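You operate a simulated robot arm through the tools that you are given. There is no shell and no other tool. Be economical: measure what you need, move in short steps, check, and stop when the job is done.

Carry out the task below with a simulated robot arm. There is one attempt and no reset: what you move stays moved.

JOB
Switch off and unplug the tape deck, then clean its head with the white swab.
Fine: plug in its REST; blue cleaner pad; swab back in its stand, door left open to dry. What is to be rubbed or washed off counts as gone when no trace of it is left.

Only the result counts: the job must be done as asked and must still hold three seconds after the hand-in. Knocking over, shifting, dropping, spilling or breaking anything else fails it.

ROBOT AND FRAMES
A 6-joint arm with a two-finger parallel gripper, fixed in place. Base frame: the origin is at the foot of the arm, x ahead of it, y to its left, z up; the work surface is at about z = 0.82. Units: m, degrees, N and s.
With the tool pointing down near the work surface it reaches from about 0.18 to 0.84 m from the base axis. Its first joint turns from -166.0 to 166.0 degrees. Payload 3.91 kg.
The TCP is the grasp point between the finger pads, 0.03 m short of the fingertips. In the tool frame z runs along the fingers and y along their closing line. The gripper opens to 0.11 m. The fingers are 0.02 m wide and 0.01 m thick; the gripper's body (0.048 by 0.112 m) begins 0.055 m behind the TCP.
Orientation is that of the tool frame in the base frame, as a unit quaternion [w, x, y, z]. With the fingers straight down and closing along the base's y, the tool's x points along the base's -x, its y along +y and its z along -z.

CONTROLS
- The arm moves only by the tool move_arm. Its argument "targets" is a list of rows, each a list of 7 numbers: the shift along the tool's x, y, z in units of 300 mm (1.0 is 300 mm), then the turn, a rotation vector about the tool's x, y, z in units of 120 degrees (1.0 is 120 degrees), then the opening, from 0 (shut) to 1 (fully open). In form: [[tx, ty, tz, wx, wy, wz, hand], ...]. A call has 1 to 8 rows; each row is the pose to reach, as a shift and turn from the pose commanded when the call began, along the tool's axes at that moment. A call with a number of a shift or a turn outside -1 to 1 is refused whole. Rows are played at 5 a second. More than 0.05 m and 8.6 degrees between two rows, or a gripper value outside its range, and nothing of the call is played. A pose out of reach is approached as far as the arm can. The call stops where the force on the tool passes 90 N (or 10 N more than at its start, if that is more) or the arm is blocked; 0.2 s more then pass. Each finger travels about 0.108 m/s and halts on what it meets, pressing with about 40 N; the grip force reading is that of the motor and also rises with nothing between the fingers. The clock runs only during rows and for 0.2 s after the last one: add rows that repeat a pose to give the fingers time. The reply holds the time, the measured pose of the TCP, the force on the tool along the base axes, the opening and the grip force, in the units named above and with some noise, with the torque about the TCP (base axes, N m) and any sound that the robot's microphone picked up.
- Cameras (640 x 400 px; columns grow to the right, rows downward): "scene" is fixed at [0.2198, 0.6493, 1.638]; the picture's right is [-0.82, -0.57, 0.00], its down [-0.37, 0.54, -0.75] and it looks along [0.43, -0.62, -0.66] (base axes); focal length 336 px, centre (320, 200). "wrist" rides on the gripper at [0.077, 0.007, -0.114] in the tool frame; the picture's right is [-0.09, 1.00, 0.00], its down [-0.80, -0.07, -0.59] and it looks along [-0.59, -0.05, 0.80] (tool axes); focal length 270 px, centre (320, 200). There is no depth. A picture from a camera that has moved, and an enlarged one, comes with that camera's place and axes in the base frame and with its lens.
- capture(camera): a new picture of that camera. No time passes.
- raise_lower(by): slides the trunk up (or, below 0, down) by that many m; the arm rides with it, the base frame stays. It gives what a move gives, with no picture.
- close_up(camera, box): a new picture of the part [left, top, right, bottom] of that camera's present view, enlarged. No time passes.
- finish_job(): hands the job in; it is judged then, once.

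Go step by step. Nothing tells you positions but the pictures and the camera data: compare them with the known pose of the tool, close in by small moves and look again before you grip or let go. The budget is 120 turns and 76 pictures, counting those below and the enlarged ones. Unless the task says otherwise, let go and move clear before handing in, and close with one line.

The tools are called after ">>>" by a JSON object that holds its "fn" and its "kwargs". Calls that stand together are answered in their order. move_arm: Moves the arm, as the interface text tells. Its arguments: {"type":"object","properties":{"targets":{"type":"array","items":{"type":"array","items":{"type":"number"}}}},"required":["targets"]} The other tools are called the same way: raise_lower (by) slides the trunk up or down; capture (camera) takes a picture; close_up (camera, box) takes an enlarged picture of a part of a camera's view; finish_job () hands the job in.

At the start:

```text
clock: 0.0
tool_pos: [0.3926, -0.194, 1.2552]
ee_rot: [0.0, 0.0, 1.0, 0.0]
force: [0.1, -0.4, 0.8]
moment: [0.02, 0.0, 0.0]
opening: 0.1102
finger_force: 0.0
trunk travel left (down, up): [-0.45, 0.09]
```

scene: 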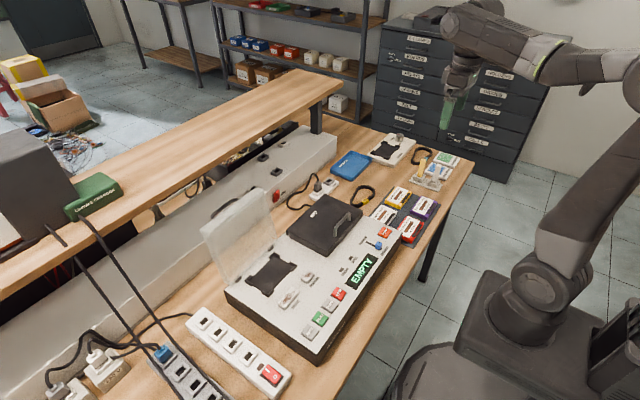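
wrist: 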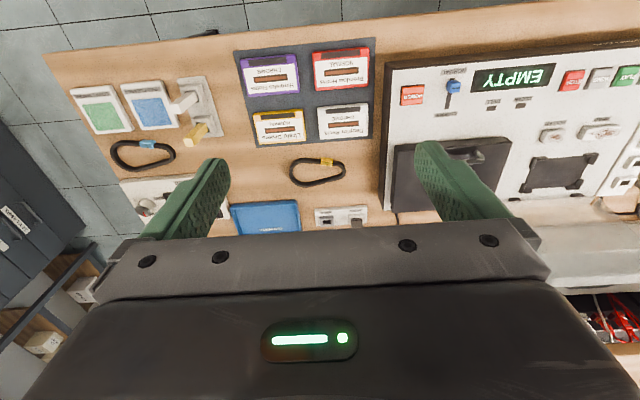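

I see a tape deck with an EMPTY display, a closed dark door, cassettes, pads, swabs in a stand, and power strips. I'll take enlarged views to read the labels.

>>> {"fn": "close_up", "kwargs": {"camera": "scene", "box": [200, 170, 440, 320]}}

>>> {"fn": "close_up", "kwargs": {"camera": "scene", "box": [300, 120, 480, 232]}}

>>> {"fn": "close_up", "kwargs": {"camera": "wrist", "box": [60, 30, 380, 230]}}

>>> {"fn": "close_up", "kwargs": {"camera": "wrist", "box": [370, 40, 640, 209]}}

>>> {"fn": "close_up", "kwargs": {"camera": "scene", "box": [30, 280, 300, 400]}}

```text
2.67 times, centred on (320, 245) of scene
camera zoom: at [0.2198, 0.6493, 1.638], right [-0.82, -0.57, 0.0], down [-0.37, 0.54, -0.75], along [0.43, -0.62, -0.66], focal length 897 px, centre (320, 80)
```

zoom: 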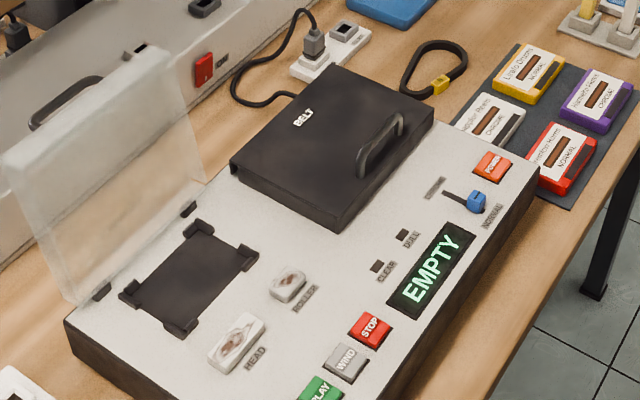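

```text
3.56 times, centred on (390, 176) of scene
camera zoom: at [0.2198, 0.6493, 1.638], right [-0.82, -0.57, 0.0], down [-0.37, 0.54, -0.75], along [0.43, -0.62, -0.66], focal length 1196 px, centre (71, 285)
```

zoom: 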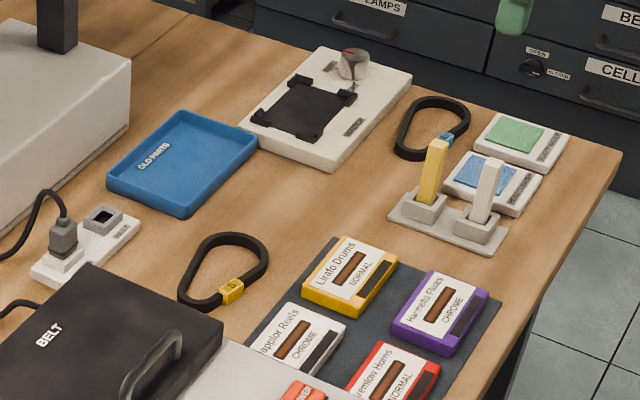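

```text
2.00 times, centred on (220, 130) of wrist
camera zoom: at [0.316, -0.1871, 1.3692], right [0.09, 1.0, 0.0], down [0.8, -0.07, 0.59], along [0.59, -0.05, -0.8], focal length 541 px, centre (520, 340)
```

zoom: 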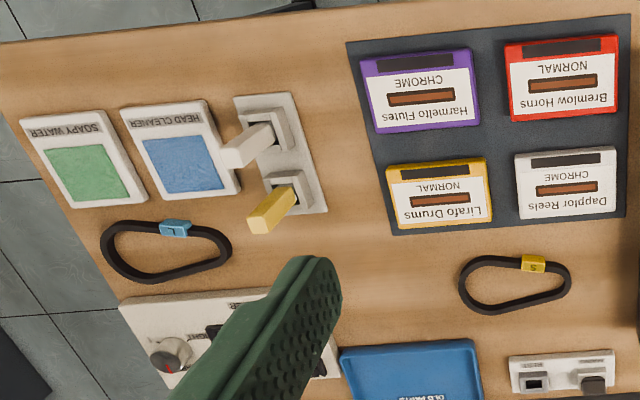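

```text
2.37 times, centred on (505, 124) of wrist
camera zoom: at [0.316, -0.1871, 1.3692], right [0.09, 1.0, 0.0], down [0.8, -0.07, 0.59], along [0.59, -0.05, -0.8], focal length 640 px, centre (-118, 379)
```

zoom: 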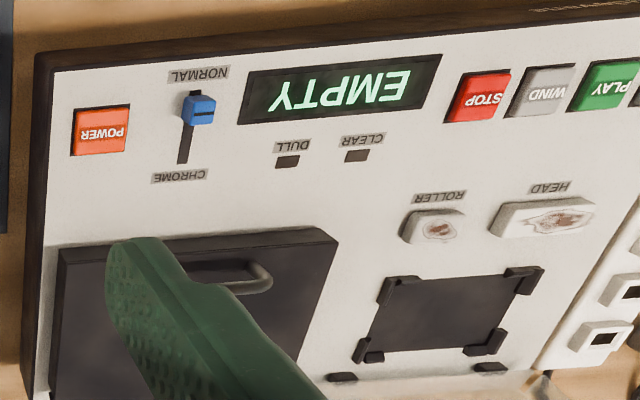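

```text
2.37 times, centred on (165, 340) of scene
camera zoom: at [0.2198, 0.6493, 1.638], right [-0.82, -0.57, 0.0], down [-0.37, 0.54, -0.75], along [0.43, -0.62, -0.66], focal length 797 px, centre (687, -132)
```

zoom: 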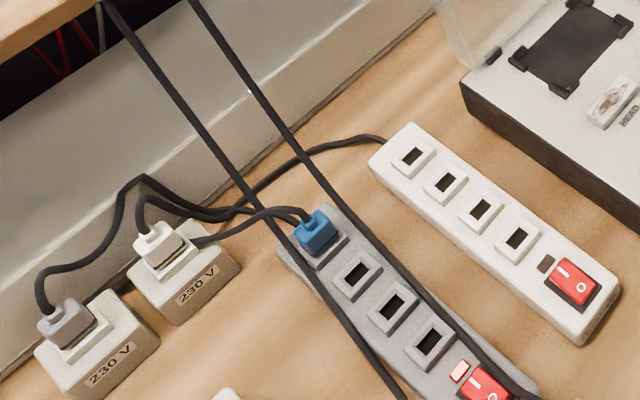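

The deck's lid is already open; its POWER button is lit orange and a dark plug sits in a small white block behind it. I'll look at that plug and its surroundings more closely.

>>> {"fn": "close_up", "kwargs": {"camera": "scene", "box": [270, 160, 366, 220]}}

>>> {"fn": "close_up", "kwargs": {"camera": "wrist", "box": [300, 190, 400, 240]}}

>>> {"fn": "close_up", "kwargs": {"camera": "scene", "box": [400, 140, 480, 190]}}

```text
6.67 times, centred on (318, 190) of scene
camera zoom: at [0.2198, 0.6493, 1.638], right [-0.82, -0.57, 0.0], down [-0.37, 0.54, -0.75], along [0.43, -0.62, -0.66], focal length 2242 px, centre (333, 267)
```

zoom: 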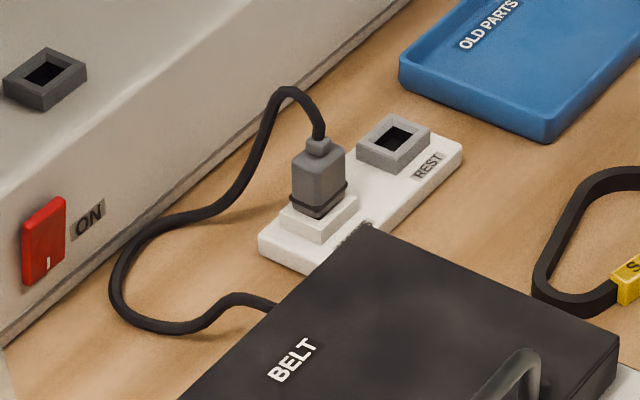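

```text
6.40 times, centred on (350, 215) of wrist
camera zoom: at [0.316, -0.1871, 1.3692], right [0.09, 1.0, 0.0], down [0.8, -0.07, 0.59], along [0.59, -0.05, -0.8], focal length 1730 px, centre (128, 104)
```

zoom: 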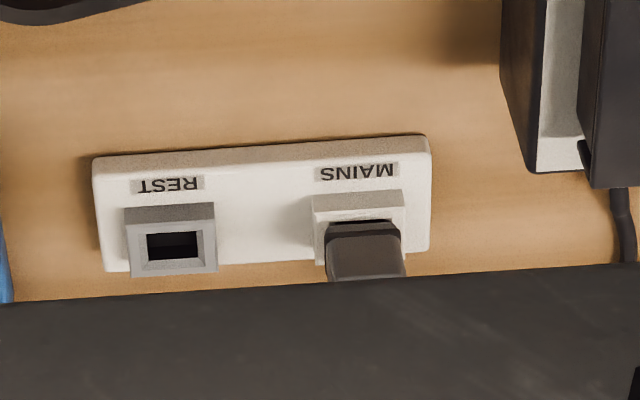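

```text
8.00 times, centred on (440, 165) of scene
camera zoom: at [0.2198, 0.6493, 1.638], right [-0.82, -0.57, 0.0], down [-0.37, 0.54, -0.75], along [0.43, -0.62, -0.66], focal length 2690 px, centre (-640, 480)
```

zoom: 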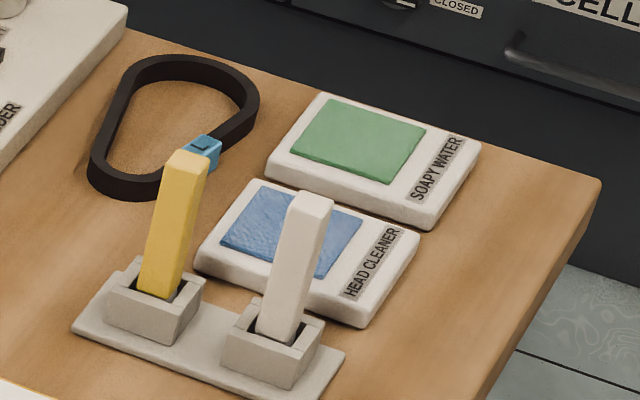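

The deck's plug is in MAINS at about (0.77, -0.13) with REST at about (0.774, -0.208). POWER is near (0.459, -0.040, 0.893), the white swab near (0.442, -0.444) and the head near (0.549, 0.309, 0.911). I'll go above POWER first with the fingers shut.

>>> {"fn": "move_arm", "kwargs": {"targets": [[-0.031, 0.073, 0.121, 0, 0, 0, 0.7], [-0.063, 0.147, 0.243, 0, 0, 0, 0.4], [-0.094, 0.22, 0.364, 0, 0, 0, 0.1], [-0.126, 0.293, 0.486, 0, 0, 0, 0], [-0.157, 0.366, 0.607, 0, 0, 0, 0], [-0.189, 0.44, 0.729, 0, 0, 0, 0], [-0.22, 0.513, 0.85, 0, 0, 0, 0], [-0.22, 0.513, 0.85, 0, 0, 0, 0]]}}

>>> {"fn": "capture", "kwargs": {"camera": "wrist"}}

>>> {"fn": "capture", "kwargs": {"camera": "scene"}}

```text
clock: 1.8
tool_pos: [0.4588, -0.0409, 0.9998]
ee_rot: [0.0, 0.0, 1.0, 0.0]
force: [0.1, 0.2, 0.8]
moment: [-0.02, -0.02, 0.01]
opening: 0.0
finger_force: 38.2
trunk travel left (down, up): [-0.45, 0.09]
```

```text
65 pictures are left
camera wrist: at [0.3827, -0.0334, 1.1137], right [0.09, 1.0, 0.0], down [0.8, -0.07, 0.59], along [0.59, -0.05, -0.8], focal length 270 px, centre (320, 200)
```

wrist: 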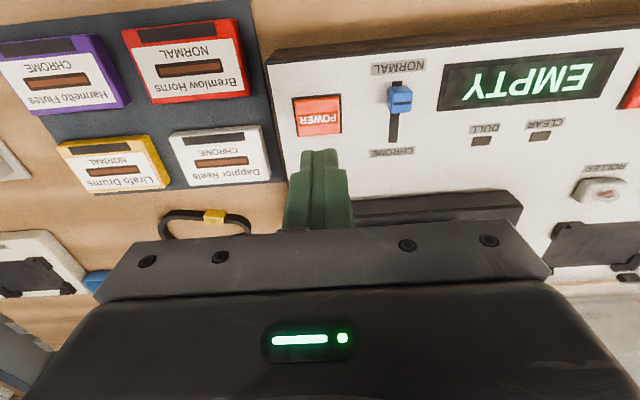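

```text
64 pictures are left
```

scene: 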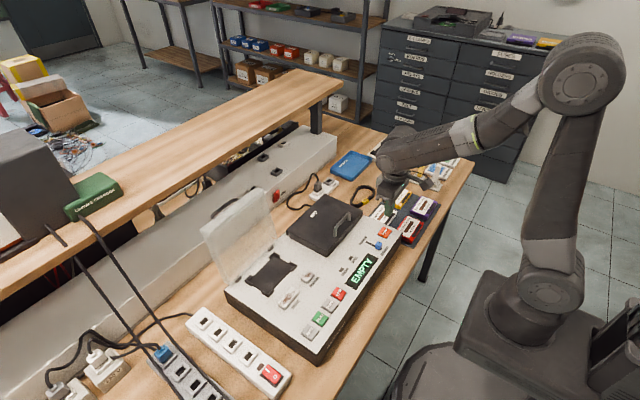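

The fingers are right over POWER. I'll press it with small steps and watch for the click.

>>> {"fn": "move_arm", "kwargs": {"targets": [[0, 0, 0.12, 0, 0, 0, 0], [0, 0, 0.23, 0, 0, 0, 0], [0, 0, 0.245, 0, 0, 0, 0], [0, 0, 0.255, 0, 0, 0, 0], [0, 0, 0.265, 0, 0, 0, 0], [0, 0, 0.275, 0, 0, 0, 0]]}}

>>> {"fn": "close_up", "kwargs": {"camera": "scene", "box": [330, 200, 426, 260]}}

```text
clock: 3.2
tool_pos: [0.459, -0.0413, 0.9207]
ee_rot: [0.004, -0.001, 1.0, 0.0]
force: [10.6, -1.3, 28.2]
moment: [0.01, -0.19, -0.02]
opening: 0.0
finger_force: 38.0
trunk travel left (down, up): [-0.45, 0.09]
heard: click
```

```text
6.67 times, centred on (378, 230) of scene
camera zoom: at [0.2198, 0.6493, 1.638], right [-0.82, -0.57, 0.0], down [-0.37, 0.54, -0.75], along [0.43, -0.62, -0.66], focal length 2242 px, centre (-67, 0)
```

zoom: 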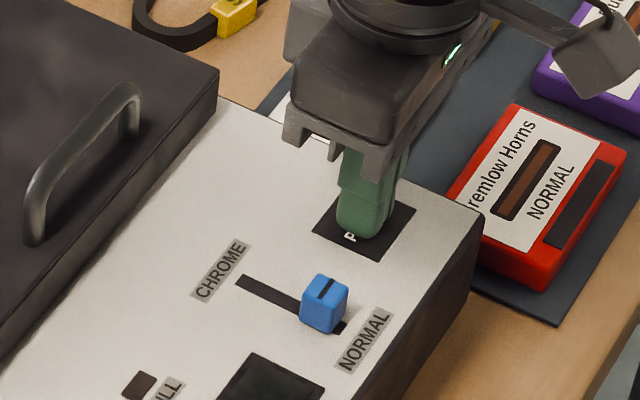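

It clicked, and the button and display look dark. I'll lift off and head up toward the plug, looking for the shelf on the way.

>>> {"fn": "move_arm", "kwargs": {"targets": [[0, 0, -0.1, 0, 0, 0, 0], [0, 0, -0.25, 0, 0, 0, 0.2], [0, 0, -0.4, 0, 0, 0, 0.4], [-0.14, -0.04, -0.45, 0, 0, 0, 0.5], [-0.29, -0.09, -0.45, 0, 0, 0, 0.5], [-0.44, -0.14, -0.45, 0, 0, 0, 0.5], [-0.59, -0.19, -0.45, 0, 0, 0, 0.5], [-0.73, -0.24, -0.45, 0, 0, 0, 0.5]]}}

>>> {"fn": "capture", "kwargs": {"camera": "wrist"}}

>>> {"fn": "capture", "kwargs": {"camera": "scene"}}

```text
clock: 5.0
tool_pos: [0.6756, -0.1129, 1.0501]
ee_rot: [-0.001, 0.0, 1.0, 0.0]
force: [0.7, 0.5, 0.4]
moment: [-0.01, -0.01, -0.04]
opening: 0.0543
finger_force: 0.1
trunk travel left (down, up): [-0.45, 0.09]
```

```text
62 pictures are left
camera wrist: at [0.5996, -0.106, 1.1653], right [0.09, 1.0, 0.0], down [0.8, -0.07, 0.59], along [0.59, -0.05, -0.81], focal length 270 px, centre (320, 200)
```

wrist: 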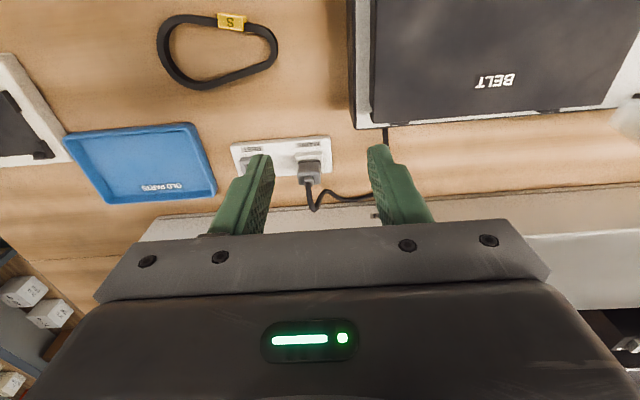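

```text
61 pictures are left
```

scene: 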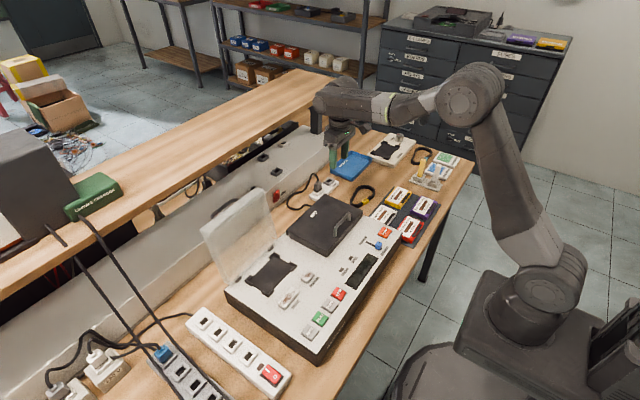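

Arm has clear room so far and the shelf sits further back. I'll take a close look at the plug from here for alignment.

>>> {"fn": "close_up", "kwargs": {"camera": "wrist", "box": [220, 120, 380, 220]}}

>>> {"fn": "close_up", "kwargs": {"camera": "scene", "box": [280, 100, 376, 220]}}

```text
4.00 times, centred on (300, 170) of wrist
camera zoom: at [0.5996, -0.106, 1.1653], right [0.09, 1.0, 0.0], down [0.8, -0.07, 0.59], along [0.59, -0.05, -0.81], focal length 1081 px, centre (400, 320)
```

zoom: 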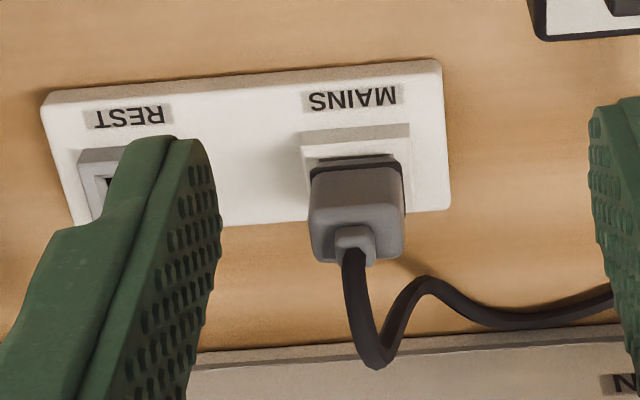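

```text
3.33 times, centred on (328, 160) of scene
camera zoom: at [0.2198, 0.6493, 1.638], right [-0.82, -0.57, 0.0], down [-0.37, 0.54, -0.75], along [0.43, -0.62, -0.66], focal length 1121 px, centre (293, 333)
```

zoom: 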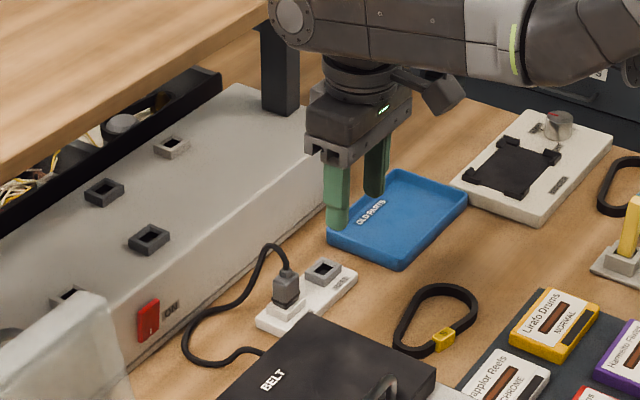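

The plug's top is near (0.773, -0.134, 0.882), aligned with the base axes. I'll move above it and partway down, then check.

>>> {"fn": "move_arm", "kwargs": {"targets": [[-0.11, -0.023, 0, 0, 0, 0, 0.5], [-0.22, -0.047, 0, 0, 0, 0, 0.5], [-0.325, -0.07, 0, 0, 0, 0, 0.5], [-0.325, -0.07, 0.15, 0, 0, 0, 0.5], [-0.325, -0.07, 0.3, 0, 0, 0, 0.5], [-0.325, -0.07, 0.36, 0, 0, 0, 0.5], [-0.325, -0.07, 0.36, 0, 0, 0, 0.5]]}}

>>> {"fn": "capture", "kwargs": {"camera": "wrist"}}

>>> {"fn": "close_up", "kwargs": {"camera": "scene", "box": [270, 120, 366, 220]}}

```text
clock: 6.6
tool_pos: [0.775, -0.1336, 0.9445]
ee_rot: [0.0, 0.0, 1.0, 0.0]
force: [0.1, 0.5, -0.7]
moment: [0.02, 0.0, -0.02]
opening: 0.055
finger_force: 0.1
trunk travel left (down, up): [-0.45, 0.09]
```

```text
58 pictures are left
camera wrist: at [0.6985, -0.1271, 1.059], right [0.09, 1.0, 0.0], down [0.8, -0.07, 0.59], along [0.59, -0.05, -0.8], focal length 270 px, centre (320, 200)
```

wrist: 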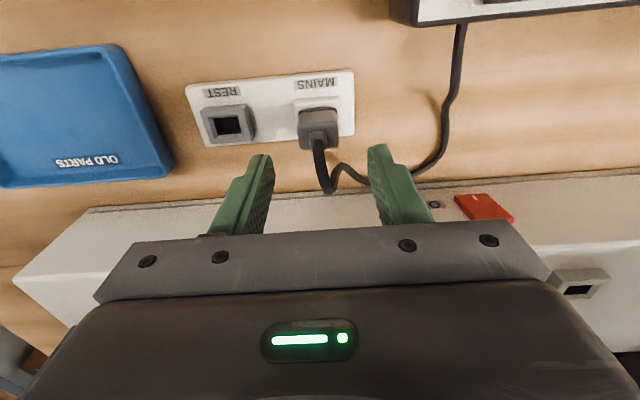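

```text
4.00 times, centred on (318, 170) of scene
camera zoom: at [0.2198, 0.6493, 1.638], right [-0.82, -0.57, 0.0], down [-0.37, 0.54, -0.75], along [0.43, -0.62, -0.66], focal length 1345 px, centre (328, 320)
```

zoom: 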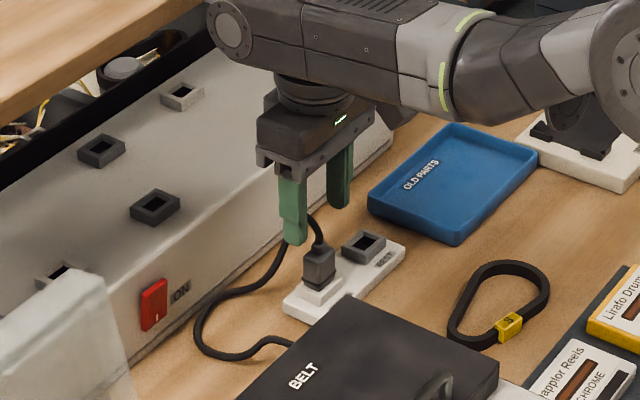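

The gripper is centred over the plug at x 0.775, y -0.134. I'll descend and grip it.

>>> {"fn": "move_arm", "kwargs": {"targets": [[0, 0, 0.1, 0, 0, 0, 0.5], [0, 0, 0.18, 0, 0, 0, 0.5], [0, 0, 0.208, 0, 0, 0, 0.5], [0, 0, 0.208, 0, 0, 0, 0.4], [0, 0, 0.208, 0, 0, 0, 0.3], [0, 0, 0.208, 0, 0, 0, 0.15], [0, 0, 0.208, 0, 0, 0, 0.1], [0, 0, 0.208, 0, 0, 0, 0.1]]}}

>>> {"fn": "capture", "kwargs": {"camera": "wrist"}}

```text
clock: 8.4
tool_pos: [0.7739, -0.1336, 0.8825]
ee_rot: [0.0, 0.001, 1.0, 0.0]
force: [1.2, -7.8, -0.4]
moment: [-0.28, -0.03, 0.01]
opening: 0.0284
finger_force: 39.9
trunk travel left (down, up): [-0.45, 0.09]
```

```text
56 pictures are left
camera wrist: at [0.6983, -0.1277, 0.9957], right [0.09, 1.0, 0.0], down [0.8, -0.07, 0.59], along [0.59, -0.05, -0.8], focal length 270 px, centre (320, 200)
```

wrist: 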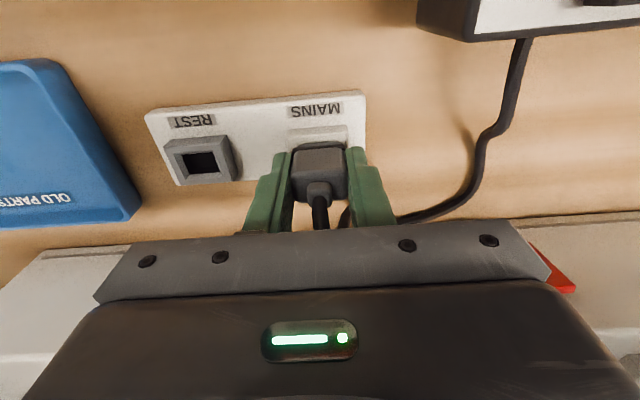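

The plug is gripped (0.028 m wide). I'll pull it straight up.

>>> {"fn": "move_arm", "kwargs": {"targets": [[0, 0, -0.03, 0, 0, 0, 0.08], [0, 0, -0.06, 0, 0, 0, 0.08], [0, 0, -0.1, 0, 0, 0, 0.08], [0, 0, -0.15, 0, 0, 0, 0.08], [0, 0, -0.2, 0, 0, 0, 0.08], [0, 0, -0.2, 0, 0, 0, 0.08]]}}

>>> {"fn": "capture", "kwargs": {"camera": "wrist"}}

>>> {"fn": "close_up", "kwargs": {"camera": "scene", "box": [270, 140, 366, 200]}}

```text
clock: 9.8
tool_pos: [0.7758, -0.1325, 0.9403]
ee_rot: [0.0, -0.001, 1.0, 0.0]
force: [-0.3, 0.1, -0.4]
moment: [0.0, 0.0, -0.02]
opening: 0.0281
finger_force: 39.6
trunk travel left (down, up): [-0.45, 0.09]
```

```text
55 pictures are left
camera wrist: at [0.6992, -0.1259, 1.0544], right [0.09, 1.0, 0.0], down [0.8, -0.07, 0.59], along [0.59, -0.05, -0.8], focal length 270 px, centre (320, 200)
```

wrist: 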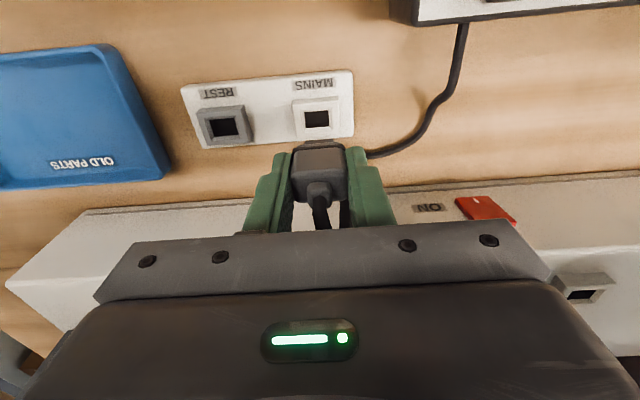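

```text
6.67 times, centred on (318, 170) of scene
camera zoom: at [0.2198, 0.6493, 1.638], right [-0.82, -0.57, 0.0], down [-0.37, 0.54, -0.75], along [0.43, -0.62, -0.66], focal length 2242 px, centre (333, 400)
```

zoom: 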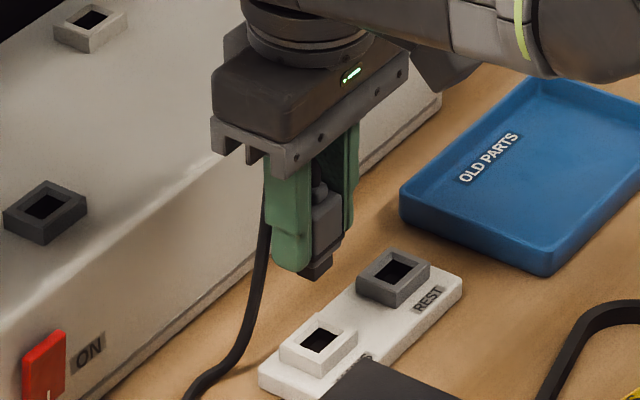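

The plug is free and MAINS is empty. I'll measure the offset between the two sockets precisely.

>>> {"fn": "close_up", "kwargs": {"camera": "wrist", "box": [180, 65, 372, 185]}}

```text
3.33 times, centred on (276, 125) of wrist
camera zoom: at [0.6992, -0.1259, 1.0544], right [0.09, 1.0, 0.0], down [0.8, -0.07, 0.59], along [0.59, -0.05, -0.8], focal length 901 px, centre (467, 450)
```

zoom: 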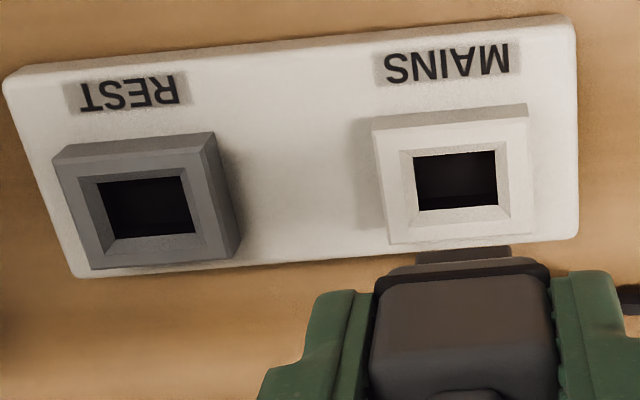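

Socket spacing is about -0.0765 m in y at the same height. I'll shift over REST and compare its rim pixel with where MAINS sat in the last view.

>>> {"fn": "move_arm", "kwargs": {"targets": [[0, -0.1, 0, 0, 0, 0, 0.08], [0, -0.2, 0, 0, 0, 0, 0.08], [0, -0.255, 0, 0, 0, 0, 0.08], [0, -0.255, 0, 0, 0, 0, 0.08], [0, -0.255, 0, 0, 0, 0, 0.08]]}}

>>> {"fn": "close_up", "kwargs": {"camera": "wrist", "box": [180, 65, 372, 185]}}

```text
clock: 11.0
tool_pos: [0.7756, -0.2082, 0.9387]
ee_rot: [0.0, 0.0, 1.0, 0.0]
force: [-0.1, -0.4, -0.6]
moment: [-0.01, 0.02, -0.01]
opening: 0.0282
finger_force: 40.3
trunk travel left (down, up): [-0.45, 0.09]
```

```text
3.33 times, centred on (276, 125) of wrist
camera zoom: at [0.6991, -0.2022, 1.0535], right [0.09, 1.0, 0.0], down [0.8, -0.07, 0.59], along [0.59, -0.05, -0.8], focal length 901 px, centre (467, 450)
```

zoom: 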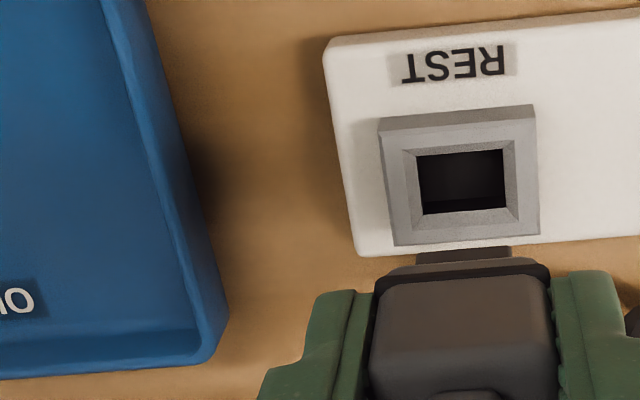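

REST's rim is within about 1 mm of the reference view. I'll nudge +0.9 mm in y and lower the plug in.

>>> {"fn": "move_arm", "kwargs": {"targets": [[0, 0.003, 0.06, 0, 0, 0, 0.08], [0, 0.003, 0.1, 0, 0, 0, 0.08], [0, 0.003, 0.125, 0, 0, 0, 0.08], [0, 0.003, 0.15, 0, 0, 0, 0.08], [0, 0.003, 0.17, 0, 0, 0, 0.08], [0, 0.003, 0.185, 0, 0, 0, 0.08], [0, 0.003, 0.2, 0, 0, 0, 0.08], [0, 0.003, 0.205, 0, 0, 0, 0.08]]}}

>>> {"fn": "capture", "kwargs": {"camera": "wrist"}}

>>> {"fn": "close_up", "kwargs": {"camera": "scene", "box": [270, 140, 366, 200]}}

```text
clock: 12.8
tool_pos: [0.7766, -0.2081, 0.8815]
ee_rot: [0.001, 0.0, 1.0, 0.0]
force: [-0.1, -0.5, 5.7]
moment: [0.02, 0.0, 0.02]
opening: 0.0282
finger_force: 40.0
trunk travel left (down, up): [-0.45, 0.09]
```

```text
51 pictures are left
camera wrist: at [0.699, -0.2021, 0.9953], right [0.09, 1.0, 0.0], down [0.8, -0.07, 0.6], along [0.59, -0.05, -0.8], focal length 270 px, centre (320, 200)
```

wrist: 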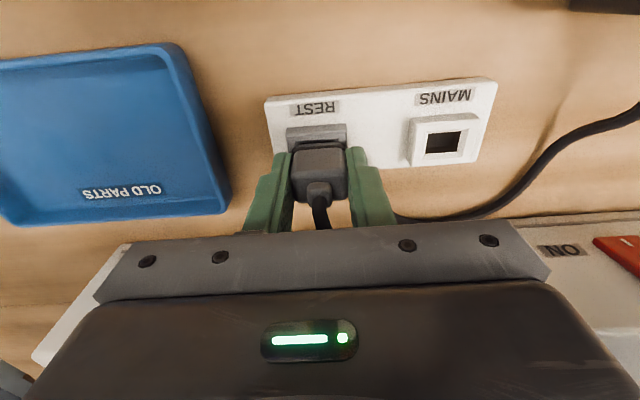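

```text
6.67 times, centred on (318, 170) of scene
camera zoom: at [0.2198, 0.6493, 1.638], right [-0.82, -0.57, 0.0], down [-0.37, 0.54, -0.75], along [0.43, -0.62, -0.66], focal length 2242 px, centre (333, 400)
```

zoom: 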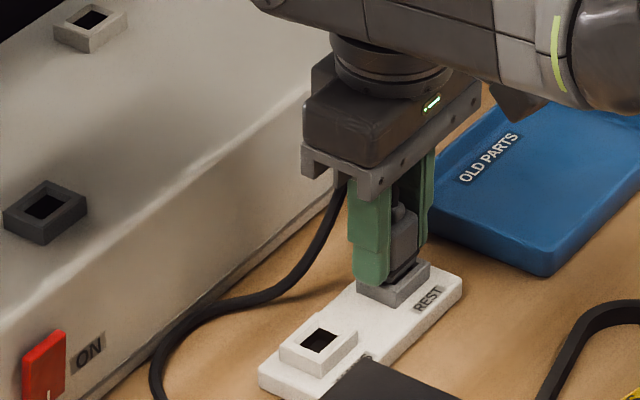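

The plug is in REST with light contact force. I'll push a few mm more to make sure it is fully seated.

>>> {"fn": "move_arm", "kwargs": {"targets": [[0, 0, 0.006, 0, 0, 0, 0.08], [0, 0, 0.012, 0, 0, 0, 0.08], [0, 0, 0.018, 0, 0, 0, 0.08], [0, 0, 0.018, 0, 0, 0, 0.08]]}}

>>> {"fn": "close_up", "kwargs": {"camera": "scene", "box": [310, 165, 358, 195]}}

```text
clock: 13.8
tool_pos: [0.7753, -0.2093, 0.8786]
ee_rot: [0.003, 0.001, 1.0, -0.001]
force: [9.9, 0.5, 32.6]
moment: [0.05, -0.15, 0.01]
opening: 0.0286
finger_force: 40.3
trunk travel left (down, up): [-0.45, 0.09]
```

```text
13.33 times, centred on (334, 180) of scene
camera zoom: at [0.2198, 0.6493, 1.638], right [-0.82, -0.57, 0.0], down [-0.37, 0.54, -0.75], along [0.43, -0.62, -0.66], focal length 4484 px, centre (133, 467)
```

zoom: 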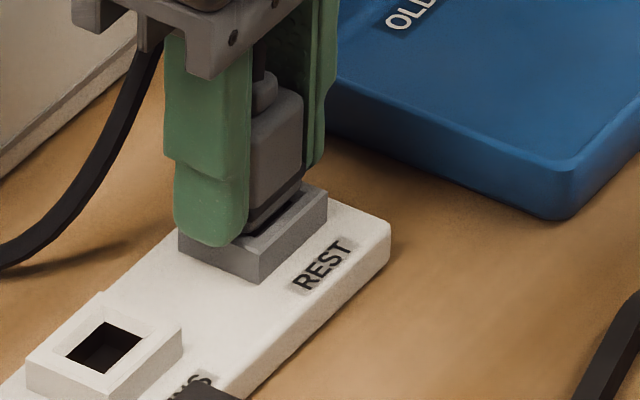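

It's firmly seated. I'll relax, open and rise.

>>> {"fn": "move_arm", "kwargs": {"targets": [[0, 0, -0.012, 0, 0, 0, 0.15], [0, 0, -0.012, 0, 0, 0, 0.35], [0, 0, -0.012, 0, 0, 0, 0.5], [0, 0, -0.012, 0, 0, 0, 0.5], [0, 0, -0.1, 0, 0, 0, 0.5], [0, 0, -0.2, 0, 0, 0, 0.5], [0, 0, -0.35, 0, 0, 0, 0.5], [0, 0, -0.5, 0, 0, 0, 0.5]]}}

>>> {"fn": "close_up", "kwargs": {"camera": "scene", "box": [270, 150, 366, 210]}}

```text
clock: 15.6
tool_pos: [0.7756, -0.2082, 1.027]
ee_rot: [0.0, 0.0, 1.0, 0.0]
force: [-0.7, 0.6, 0.2]
moment: [0.01, 0.02, -0.01]
opening: 0.0551
finger_force: 0.1
trunk travel left (down, up): [-0.45, 0.09]
```

```text
6.67 times, centred on (318, 180) of scene
camera zoom: at [0.2198, 0.6493, 1.638], right [-0.82, -0.57, 0.0], down [-0.37, 0.54, -0.75], along [0.43, -0.62, -0.66], focal length 2242 px, centre (333, 333)
```

zoom: 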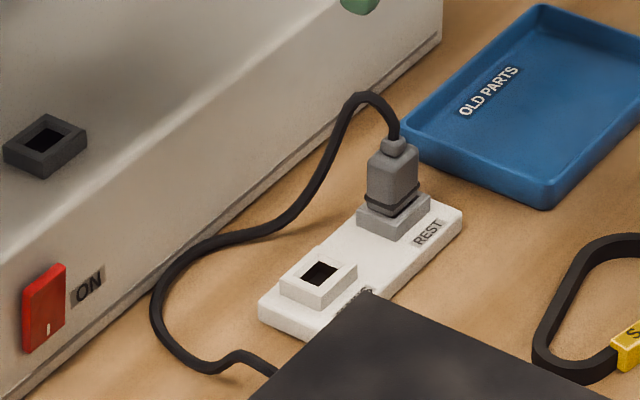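

The plug is parked in REST. Now I'll travel over toward the white swab.

>>> {"fn": "move_arm", "kwargs": {"targets": [[0.117, -0.083, -0.05, 0, 0, 0, 0.4], [0.233, -0.167, -0.08, 0, 0, 0, 0.4], [0.35, -0.25, -0.08, 0, 0, 0, 0.4], [0.467, -0.333, -0.08, 0, 0, 0, 0.4], [0.583, -0.417, -0.08, 0, 0, 0, 0.4], [0.7, -0.5, -0.08, 0, 0, 0, 0.4], [0.817, -0.583, -0.08, 0, 0, 0, 0.4], [0.933, -0.667, -0.08, 0, 0, 0, 0.4]]}}

>>> {"fn": "move_arm", "kwargs": {"targets": [[0.09, -0.06, 0, 0, 0, 0, 0.4], [0.18, -0.12, 0, 0, 0, 0, 0.4], [0.18, -0.12, 0.06, 0, 0, 0, 0.4], [0.18, -0.12, 0.06, 0, 0, 0, 0.4]]}}

>>> {"fn": "capture", "kwargs": {"camera": "wrist"}}

```text
clock: 17.4
tool_pos: [0.496, -0.4089, 1.0459]
ee_rot: [-0.001, 0.001, 1.0, 0.0]
force: [0.2, 0.3, -0.2]
moment: [-0.02, 0.01, 0.0]
opening: 0.0439
finger_force: 0.1
trunk travel left (down, up): [-0.45, 0.09]
```

```text
clock: 18.4
tool_pos: [0.4419, -0.446, 1.0295]
ee_rot: [0.0, 0.0, 1.0, 0.001]
force: [0.2, -0.7, -0.8]
moment: [0.01, 0.01, -0.01]
opening: 0.0441
finger_force: 0.0
trunk travel left (down, up): [-0.45, 0.09]
```

```text
47 pictures are left
camera wrist: at [0.3662, -0.439, 1.1429], right [0.09, 1.0, 0.0], down [0.8, -0.07, 0.59], along [0.59, -0.05, -0.8], focal length 270 px, centre (320, 200)
```

wrist: 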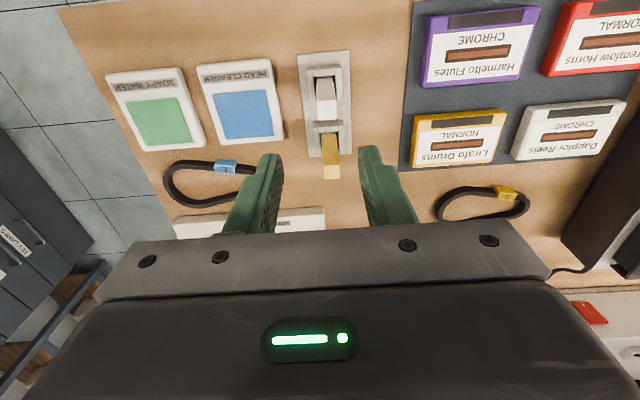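

>>> {"fn": "close_up", "kwargs": {"camera": "wrist", "box": [260, 40, 420, 190]}}

>>> {"fn": "close_up", "kwargs": {"camera": "scene", "box": [380, 130, 476, 200]}}

```text
2.67 times, centred on (340, 115) of wrist
camera zoom: at [0.3662, -0.439, 1.1429], right [0.09, 1.0, 0.0], down [0.8, -0.07, 0.59], along [0.59, -0.05, -0.8], focal length 721 px, centre (267, 427)
```

zoom: 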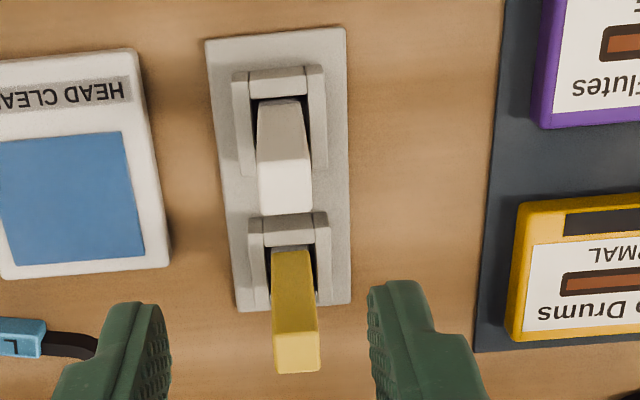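

```text
5.71 times, centred on (428, 165) of scene
camera zoom: at [0.2198, 0.6493, 1.638], right [-0.82, -0.57, 0.0], down [-0.37, 0.54, -0.75], along [0.43, -0.62, -0.66], focal length 1922 px, centre (-297, 400)
```

zoom: 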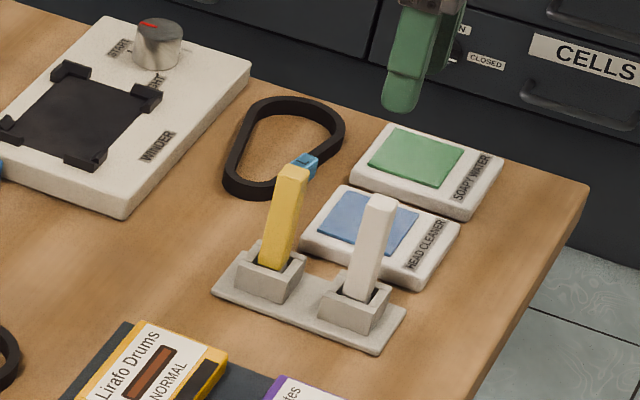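

The white swab stands at about (0.44, -0.439) with its top near z 0.91. I'll shift 7 mm in y, descend to z ≈ 0.90 and look before gripping.

>>> {"fn": "move_arm", "kwargs": {"targets": [[0.004, 0.023, 0.1, 0, 0, 0, 0.4], [0.004, 0.023, 0.2, 0, 0, 0, 0.4], [0.004, 0.023, 0.28, 0, 0, 0, 0.4], [0.004, 0.023, 0.28, 0, 0, 0, 0.4]]}}

>>> {"fn": "capture", "kwargs": {"camera": "wrist"}}

>>> {"fn": "close_up", "kwargs": {"camera": "scene", "box": [390, 130, 470, 190]}}

```text
clock: 19.4
tool_pos: [0.4412, -0.4389, 0.9462]
ee_rot: [0.0, 0.0, 1.0, 0.0]
force: [-0.2, 0.2, 0.2]
moment: [0.04, 0.03, 0.02]
opening: 0.0441
finger_force: 0.1
trunk travel left (down, up): [-0.45, 0.09]
```

```text
44 pictures are left
camera wrist: at [0.3646, -0.432, 1.0596], right [0.09, 1.0, 0.0], down [0.8, -0.07, 0.59], along [0.59, -0.05, -0.8], focal length 270 px, centre (320, 200)
```

wrist: 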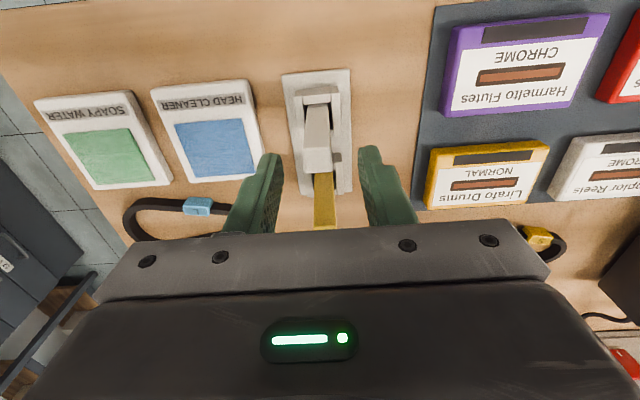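

```text
6.67 times, centred on (430, 160) of scene
camera zoom: at [0.2198, 0.6493, 1.638], right [-0.82, -0.57, 0.0], down [-0.37, 0.54, -0.75], along [0.43, -0.62, -0.66], focal length 2242 px, centre (-413, 467)
```

zoom: 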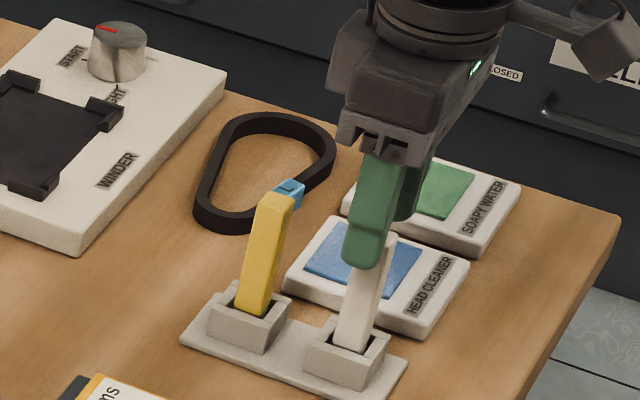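

The swab is centred between the fingers. I'll go down to z ≈ 0.898 and close on it.

>>> {"fn": "move_arm", "kwargs": {"targets": [[-0.005, -0.003, 0.08, 0, 0, 0, 0.4], [-0.005, -0.003, 0.16, 0, 0, 0, 0.4], [-0.005, -0.003, 0.16, 0, 0, 0, 0.3], [-0.005, -0.003, 0.16, 0, 0, 0, 0.2], [-0.005, -0.003, 0.16, 0, 0, 0, 0.1], [-0.005, -0.003, 0.16, 0, 0, 0, 0], [-0.005, -0.003, 0.16, 0, 0, 0, 0]]}}

>>> {"fn": "close_up", "kwargs": {"camera": "wrist", "box": [220, 80, 412, 200]}}

>>> {"fn": "close_up", "kwargs": {"camera": "scene", "box": [400, 150, 464, 190]}}

```text
clock: 21.0
tool_pos: [0.4435, -0.4395, 0.8978]
ee_rot: [0.0, 0.0, 1.0, 0.001]
force: [-0.1, 0.3, 0.0]
moment: [-0.02, -0.02, 0.02]
opening: 0.0157
finger_force: 40.6
trunk travel left (down, up): [-0.45, 0.09]
```

```text
3.33 times, centred on (316, 140) of wrist
camera zoom: at [0.3666, -0.4326, 1.0129], right [0.09, 1.0, 0.0], down [0.8, -0.07, 0.59], along [0.59, -0.05, -0.8], focal length 901 px, centre (333, 400)
```

zoom: 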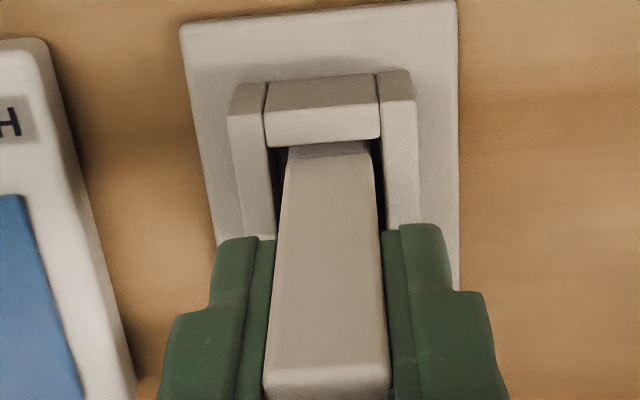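

```text
10.00 times, centred on (432, 170) of scene
camera zoom: at [0.2198, 0.6493, 1.638], right [-0.82, -0.57, 0.0], down [-0.37, 0.54, -0.75], along [0.43, -0.62, -0.66], focal length 3363 px, centre (-800, 500)
```

zoom: 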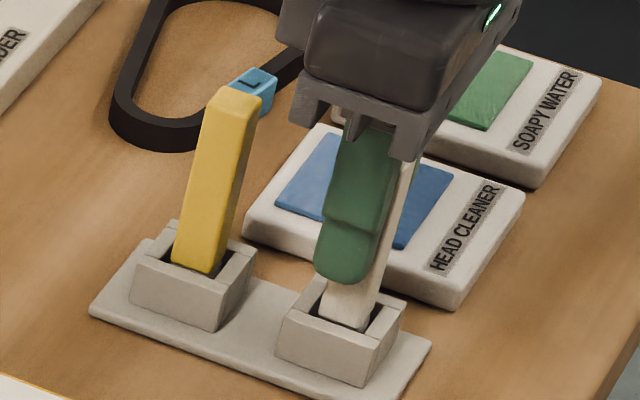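

Gripped at 0.0157 m; the grip pose is (0.443, -0.4395, 0.898), which I'll return to. Lifting straight up now.

>>> {"fn": "move_arm", "kwargs": {"targets": [[0, 0, -0.06, 0, 0, 0, 0], [0, 0, -0.12, 0, 0, 0, 0], [0, 0, -0.2, 0, 0, 0, 0], [0, 0, -0.3, 0, 0, 0, 0], [0, 0, -0.3, 0, 0, 0, 0]]}}

>>> {"fn": "capture", "kwargs": {"camera": "wrist"}}

>>> {"fn": "close_up", "kwargs": {"camera": "scene", "box": [380, 110, 476, 190]}}

```text
clock: 22.2
tool_pos: [0.4419, -0.4385, 0.9908]
ee_rot: [0.001, 0.0, 1.0, 0.0]
force: [-0.1, -0.8, -0.2]
moment: [0.01, 0.04, -0.01]
opening: 0.0159
finger_force: 40.2
trunk travel left (down, up): [-0.45, 0.09]
```

```text
40 pictures are left
camera wrist: at [0.3648, -0.4325, 1.1037], right [0.09, 1.0, 0.0], down [0.8, -0.07, 0.59], along [0.59, -0.05, -0.8], focal length 270 px, centre (320, 200)
```

wrist: 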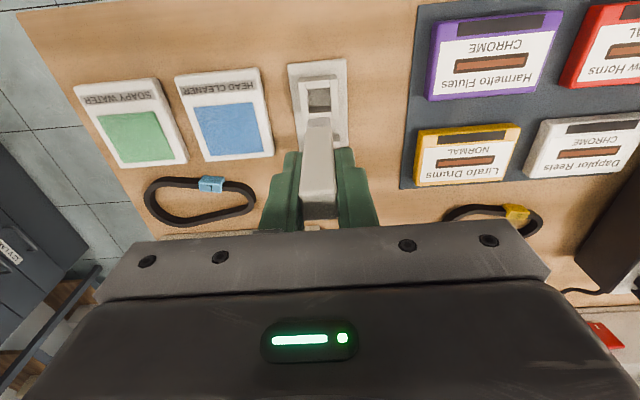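

```text
5.00 times, centred on (428, 150) of scene
camera zoom: at [0.2198, 0.6493, 1.638], right [-0.82, -0.57, 0.0], down [-0.37, 0.54, -0.75], along [0.43, -0.62, -0.66], focal length 1682 px, centre (-220, 450)
```

zoom: 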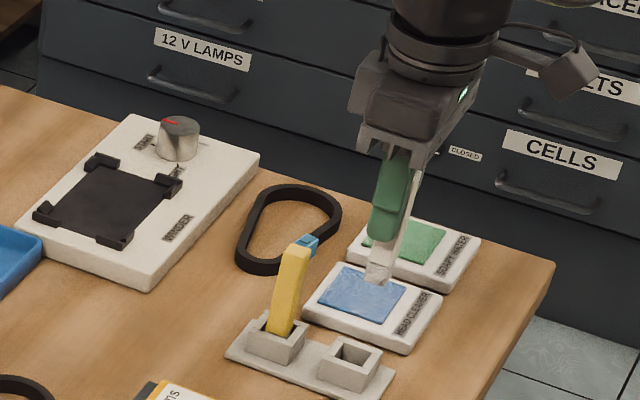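

The swab is held straight. Now over the blue HEAD CLEANER pad at about (0.462, -0.536), then part-way down.

>>> {"fn": "move_arm", "kwargs": {"targets": [[-0.02, -0.11, 0, 0, 0, 0, 0], [-0.045, -0.22, 0, 0, 0, 0, 0], [-0.067, -0.325, 0, 0, 0, 0, 0], [-0.067, -0.325, 0.12, 0, 0, 0, 0], [-0.067, -0.325, 0.22, 0, 0, 0, 0], [-0.067, -0.325, 0.22, 0, 0, 0, 0]]}}

>>> {"fn": "close_up", "kwargs": {"camera": "wrist", "box": [200, 60, 424, 200]}}

>>> {"fn": "close_up", "kwargs": {"camera": "scene", "box": [400, 120, 480, 170]}}

```text
clock: 23.6
tool_pos: [0.462, -0.5334, 0.9217]
ee_rot: [0.001, 0.0, 1.0, 0.0]
force: [0.1, -0.9, -0.9]
moment: [-0.03, -0.02, 0.01]
opening: 0.016
finger_force: 39.8
trunk travel left (down, up): [-0.45, 0.09]
```

```text
2.86 times, centred on (312, 130) of wrist
camera zoom: at [0.3846, -0.527, 1.0362], right [0.09, 1.0, 0.0], down [0.8, -0.07, 0.59], along [0.59, -0.05, -0.8], focal length 772 px, centre (343, 400)
```

zoom: 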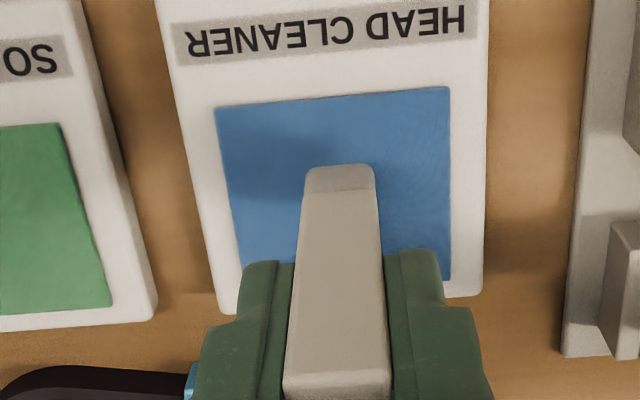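

```text
8.00 times, centred on (440, 145) of scene
camera zoom: at [0.2198, 0.6493, 1.638], right [-0.82, -0.57, 0.0], down [-0.37, 0.54, -0.75], along [0.43, -0.62, -0.66], focal length 2690 px, centre (-640, 640)
```

zoom: 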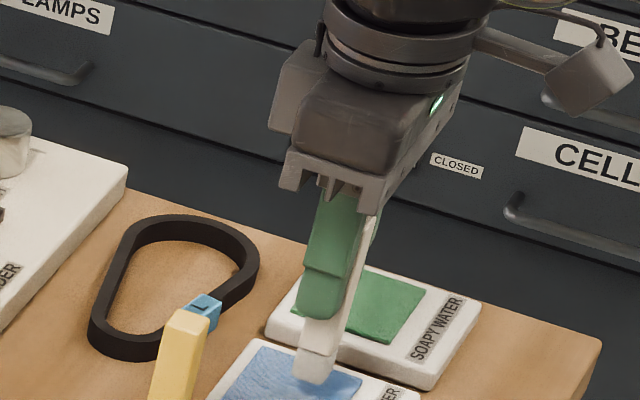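

The tip hangs right over the blue felt. I'll lower gently and check the force.

>>> {"fn": "move_arm", "kwargs": {"targets": [[0, 0, 0.01, 0, 0, 0, 0], [0, 0, 0.02, 0, 0, 0, 0], [0, 0, 0.02, 0, 0, 0, 0]]}}

>>> {"fn": "close_up", "kwargs": {"camera": "scene", "box": [420, 145, 468, 175]}}

```text
clock: 24.4
tool_pos: [0.4621, -0.5351, 0.916]
ee_rot: [0.0, -0.001, 1.0, 0.001]
force: [0.4, 0.3, -0.3]
moment: [0.01, -0.02, 0.02]
opening: 0.0161
finger_force: 39.9
trunk travel left (down, up): [-0.45, 0.09]
```

```text
13.33 times, centred on (444, 160) of scene
camera zoom: at [0.2198, 0.6493, 1.638], right [-0.82, -0.57, 0.0], down [-0.37, 0.54, -0.75], along [0.43, -0.62, -0.66], focal length 4484 px, centre (-1333, 733)
```

zoom: 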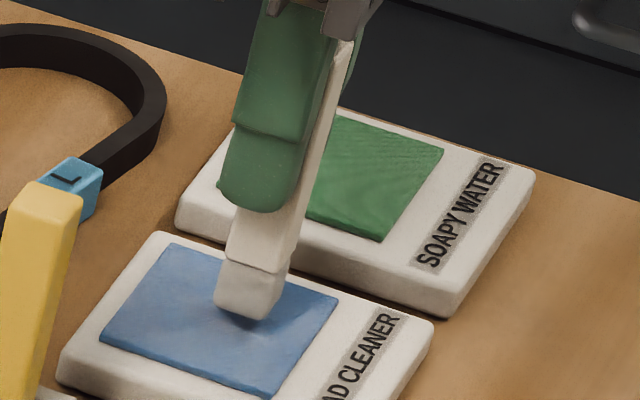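

Just above the felt still. I'll go another few millimetres.

>>> {"fn": "move_arm", "kwargs": {"targets": [[0, 0, 0.005, 0, 0, 0, 0], [0, 0, 0.01, 0, 0, 0, 0], [0, 0, 0.015, 0, 0, 0, 0], [0, 0, 0.02, 0, 0, 0, 0], [0, 0, 0.02, 0, 0, 0, 0]]}}

```text
clock: 25.6
tool_pos: [0.4619, -0.5357, 0.9103]
ee_rot: [0.0, 0.0, 1.0, -0.001]
force: [0.0, 0.1, -0.6]
moment: [-0.03, -0.01, 0.02]
opening: 0.0156
finger_force: 40.2
trunk travel left (down, up): [-0.45, 0.09]
```

>>> {"fn": "move_arm", "kwargs": {"targets": [[0, 0, 0.005, 0, 0, 0, 0], [0, 0, 0.01, 0, 0, 0, 0], [0, 0, 0.013, 0, 0, 0, 0], [0, 0, 0.013, 0, 0, 0, 0]]}}

>>> {"fn": "close_up", "kwargs": {"camera": "scene", "box": [420, 145, 468, 175]}}

```text
clock: 26.6
tool_pos: [0.4621, -0.536, 0.91]
ee_rot: [0.001, 0.0, 1.0, -0.001]
force: [-1.5, 0.8, 15.7]
moment: [0.04, 0.18, 0.0]
opening: 0.0157
finger_force: 39.9
trunk travel left (down, up): [-0.45, 0.09]
```

```text
13.33 times, centred on (444, 160) of scene
camera zoom: at [0.2198, 0.6493, 1.638], right [-0.82, -0.57, 0.0], down [-0.37, 0.54, -0.75], along [0.43, -0.62, -0.66], focal length 4484 px, centre (-1333, 733)
```

zoom: 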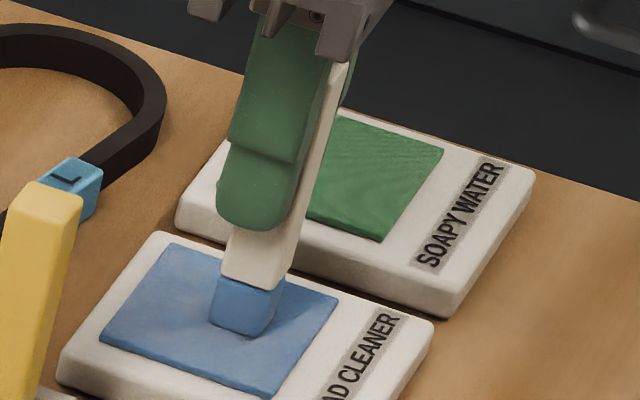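

The tip turned blue, so it's charged with cleaner. I'll lift and carry it across to the head.

>>> {"fn": "move_arm", "kwargs": {"targets": [[0, 0, -0.1, 0, 0, 0, 0], [0, 0, -0.25, 0, 0, 0, 0], [0, 0, -0.4, 0, 0, 0, 0], [0, 0, -0.53, 0, 0, 0, 0], [0, 0.15, -0.57, 0, 0, 0, 0], [0, 0.31, -0.57, 0, 0, 0, 0], [0, 0.47, -0.57, 0, 0, 0, 0], [0, 0.63, -0.57, 0, 0, 0, 0]]}}

>>> {"fn": "move_arm", "kwargs": {"targets": [[-0.02, 0.12, 0, 0, 0, 0, 0], [-0.04, 0.25, 0, 0, 0, 0, 0], [-0.06, 0.38, 0, 0, 0, 0, 0], [-0.08, 0.51, 0, 0, 0, 0, 0], [-0.1, 0.64, 0, 0, 0, 0, 0], [-0.12, 0.77, 0, 0, 0, 0, 0], [-0.14, 0.9, 0, 0, 0, 0, 0], [-0.16, 1.0, 0, 0, 0, 0, 0]]}}

>>> {"fn": "move_arm", "kwargs": {"targets": [[-0.02, 0.12, 0, 0, 0, 0, 0], [-0.04, 0.25, 0, 0, 0, 0, 0], [-0.06, 0.38, 0, 0, 0, 0, 0], [-0.08, 0.51, 0, 0, 0, 0, 0], [-0.1, 0.64, 0, 0, 0, 0, 0], [-0.13, 0.77, 0, 0, 0, 0, 0], [-0.13, 0.9, 0, 0, 0, 0, 0], [-0.13, 1.0, 0, 0, 0, 0, 0]]}}

>>> {"fn": "capture", "kwargs": {"camera": "wrist"}}

```text
clock: 28.4
tool_pos: [0.4612, -0.3471, 1.0802]
ee_rot: [0.001, 0.0, 1.0, 0.0]
force: [-0.6, 0.5, 0.2]
moment: [-0.01, 0.0, 0.0]
opening: 0.0159
finger_force: 39.9
trunk travel left (down, up): [-0.45, 0.09]
```

```text
clock: 30.2
tool_pos: [0.5088, -0.0472, 1.0761]
ee_rot: [0.0, 0.0, 1.0, -0.001]
force: [-0.2, 0.1, -0.4]
moment: [0.02, 0.0, -0.01]
opening: 0.0159
finger_force: 39.9
trunk travel left (down, up): [-0.45, 0.09]
```

```text
clock: 32.0
tool_pos: [0.549, 0.2504, 1.0796]
ee_rot: [0.001, -0.001, 1.0, 0.0]
force: [0.0, 0.1, 0.7]
moment: [0.0, -0.02, 0.02]
opening: 0.0157
finger_force: 40.1
trunk travel left (down, up): [-0.45, 0.09]
```

```text
34 pictures are left
camera wrist: at [0.4728, 0.2575, 1.1938], right [0.09, 1.0, 0.0], down [0.8, -0.07, 0.59], along [0.59, -0.05, -0.8], focal length 270 px, centre (320, 200)
```

wrist: 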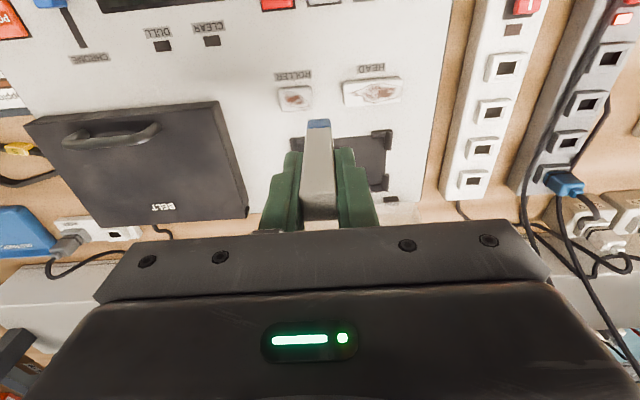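

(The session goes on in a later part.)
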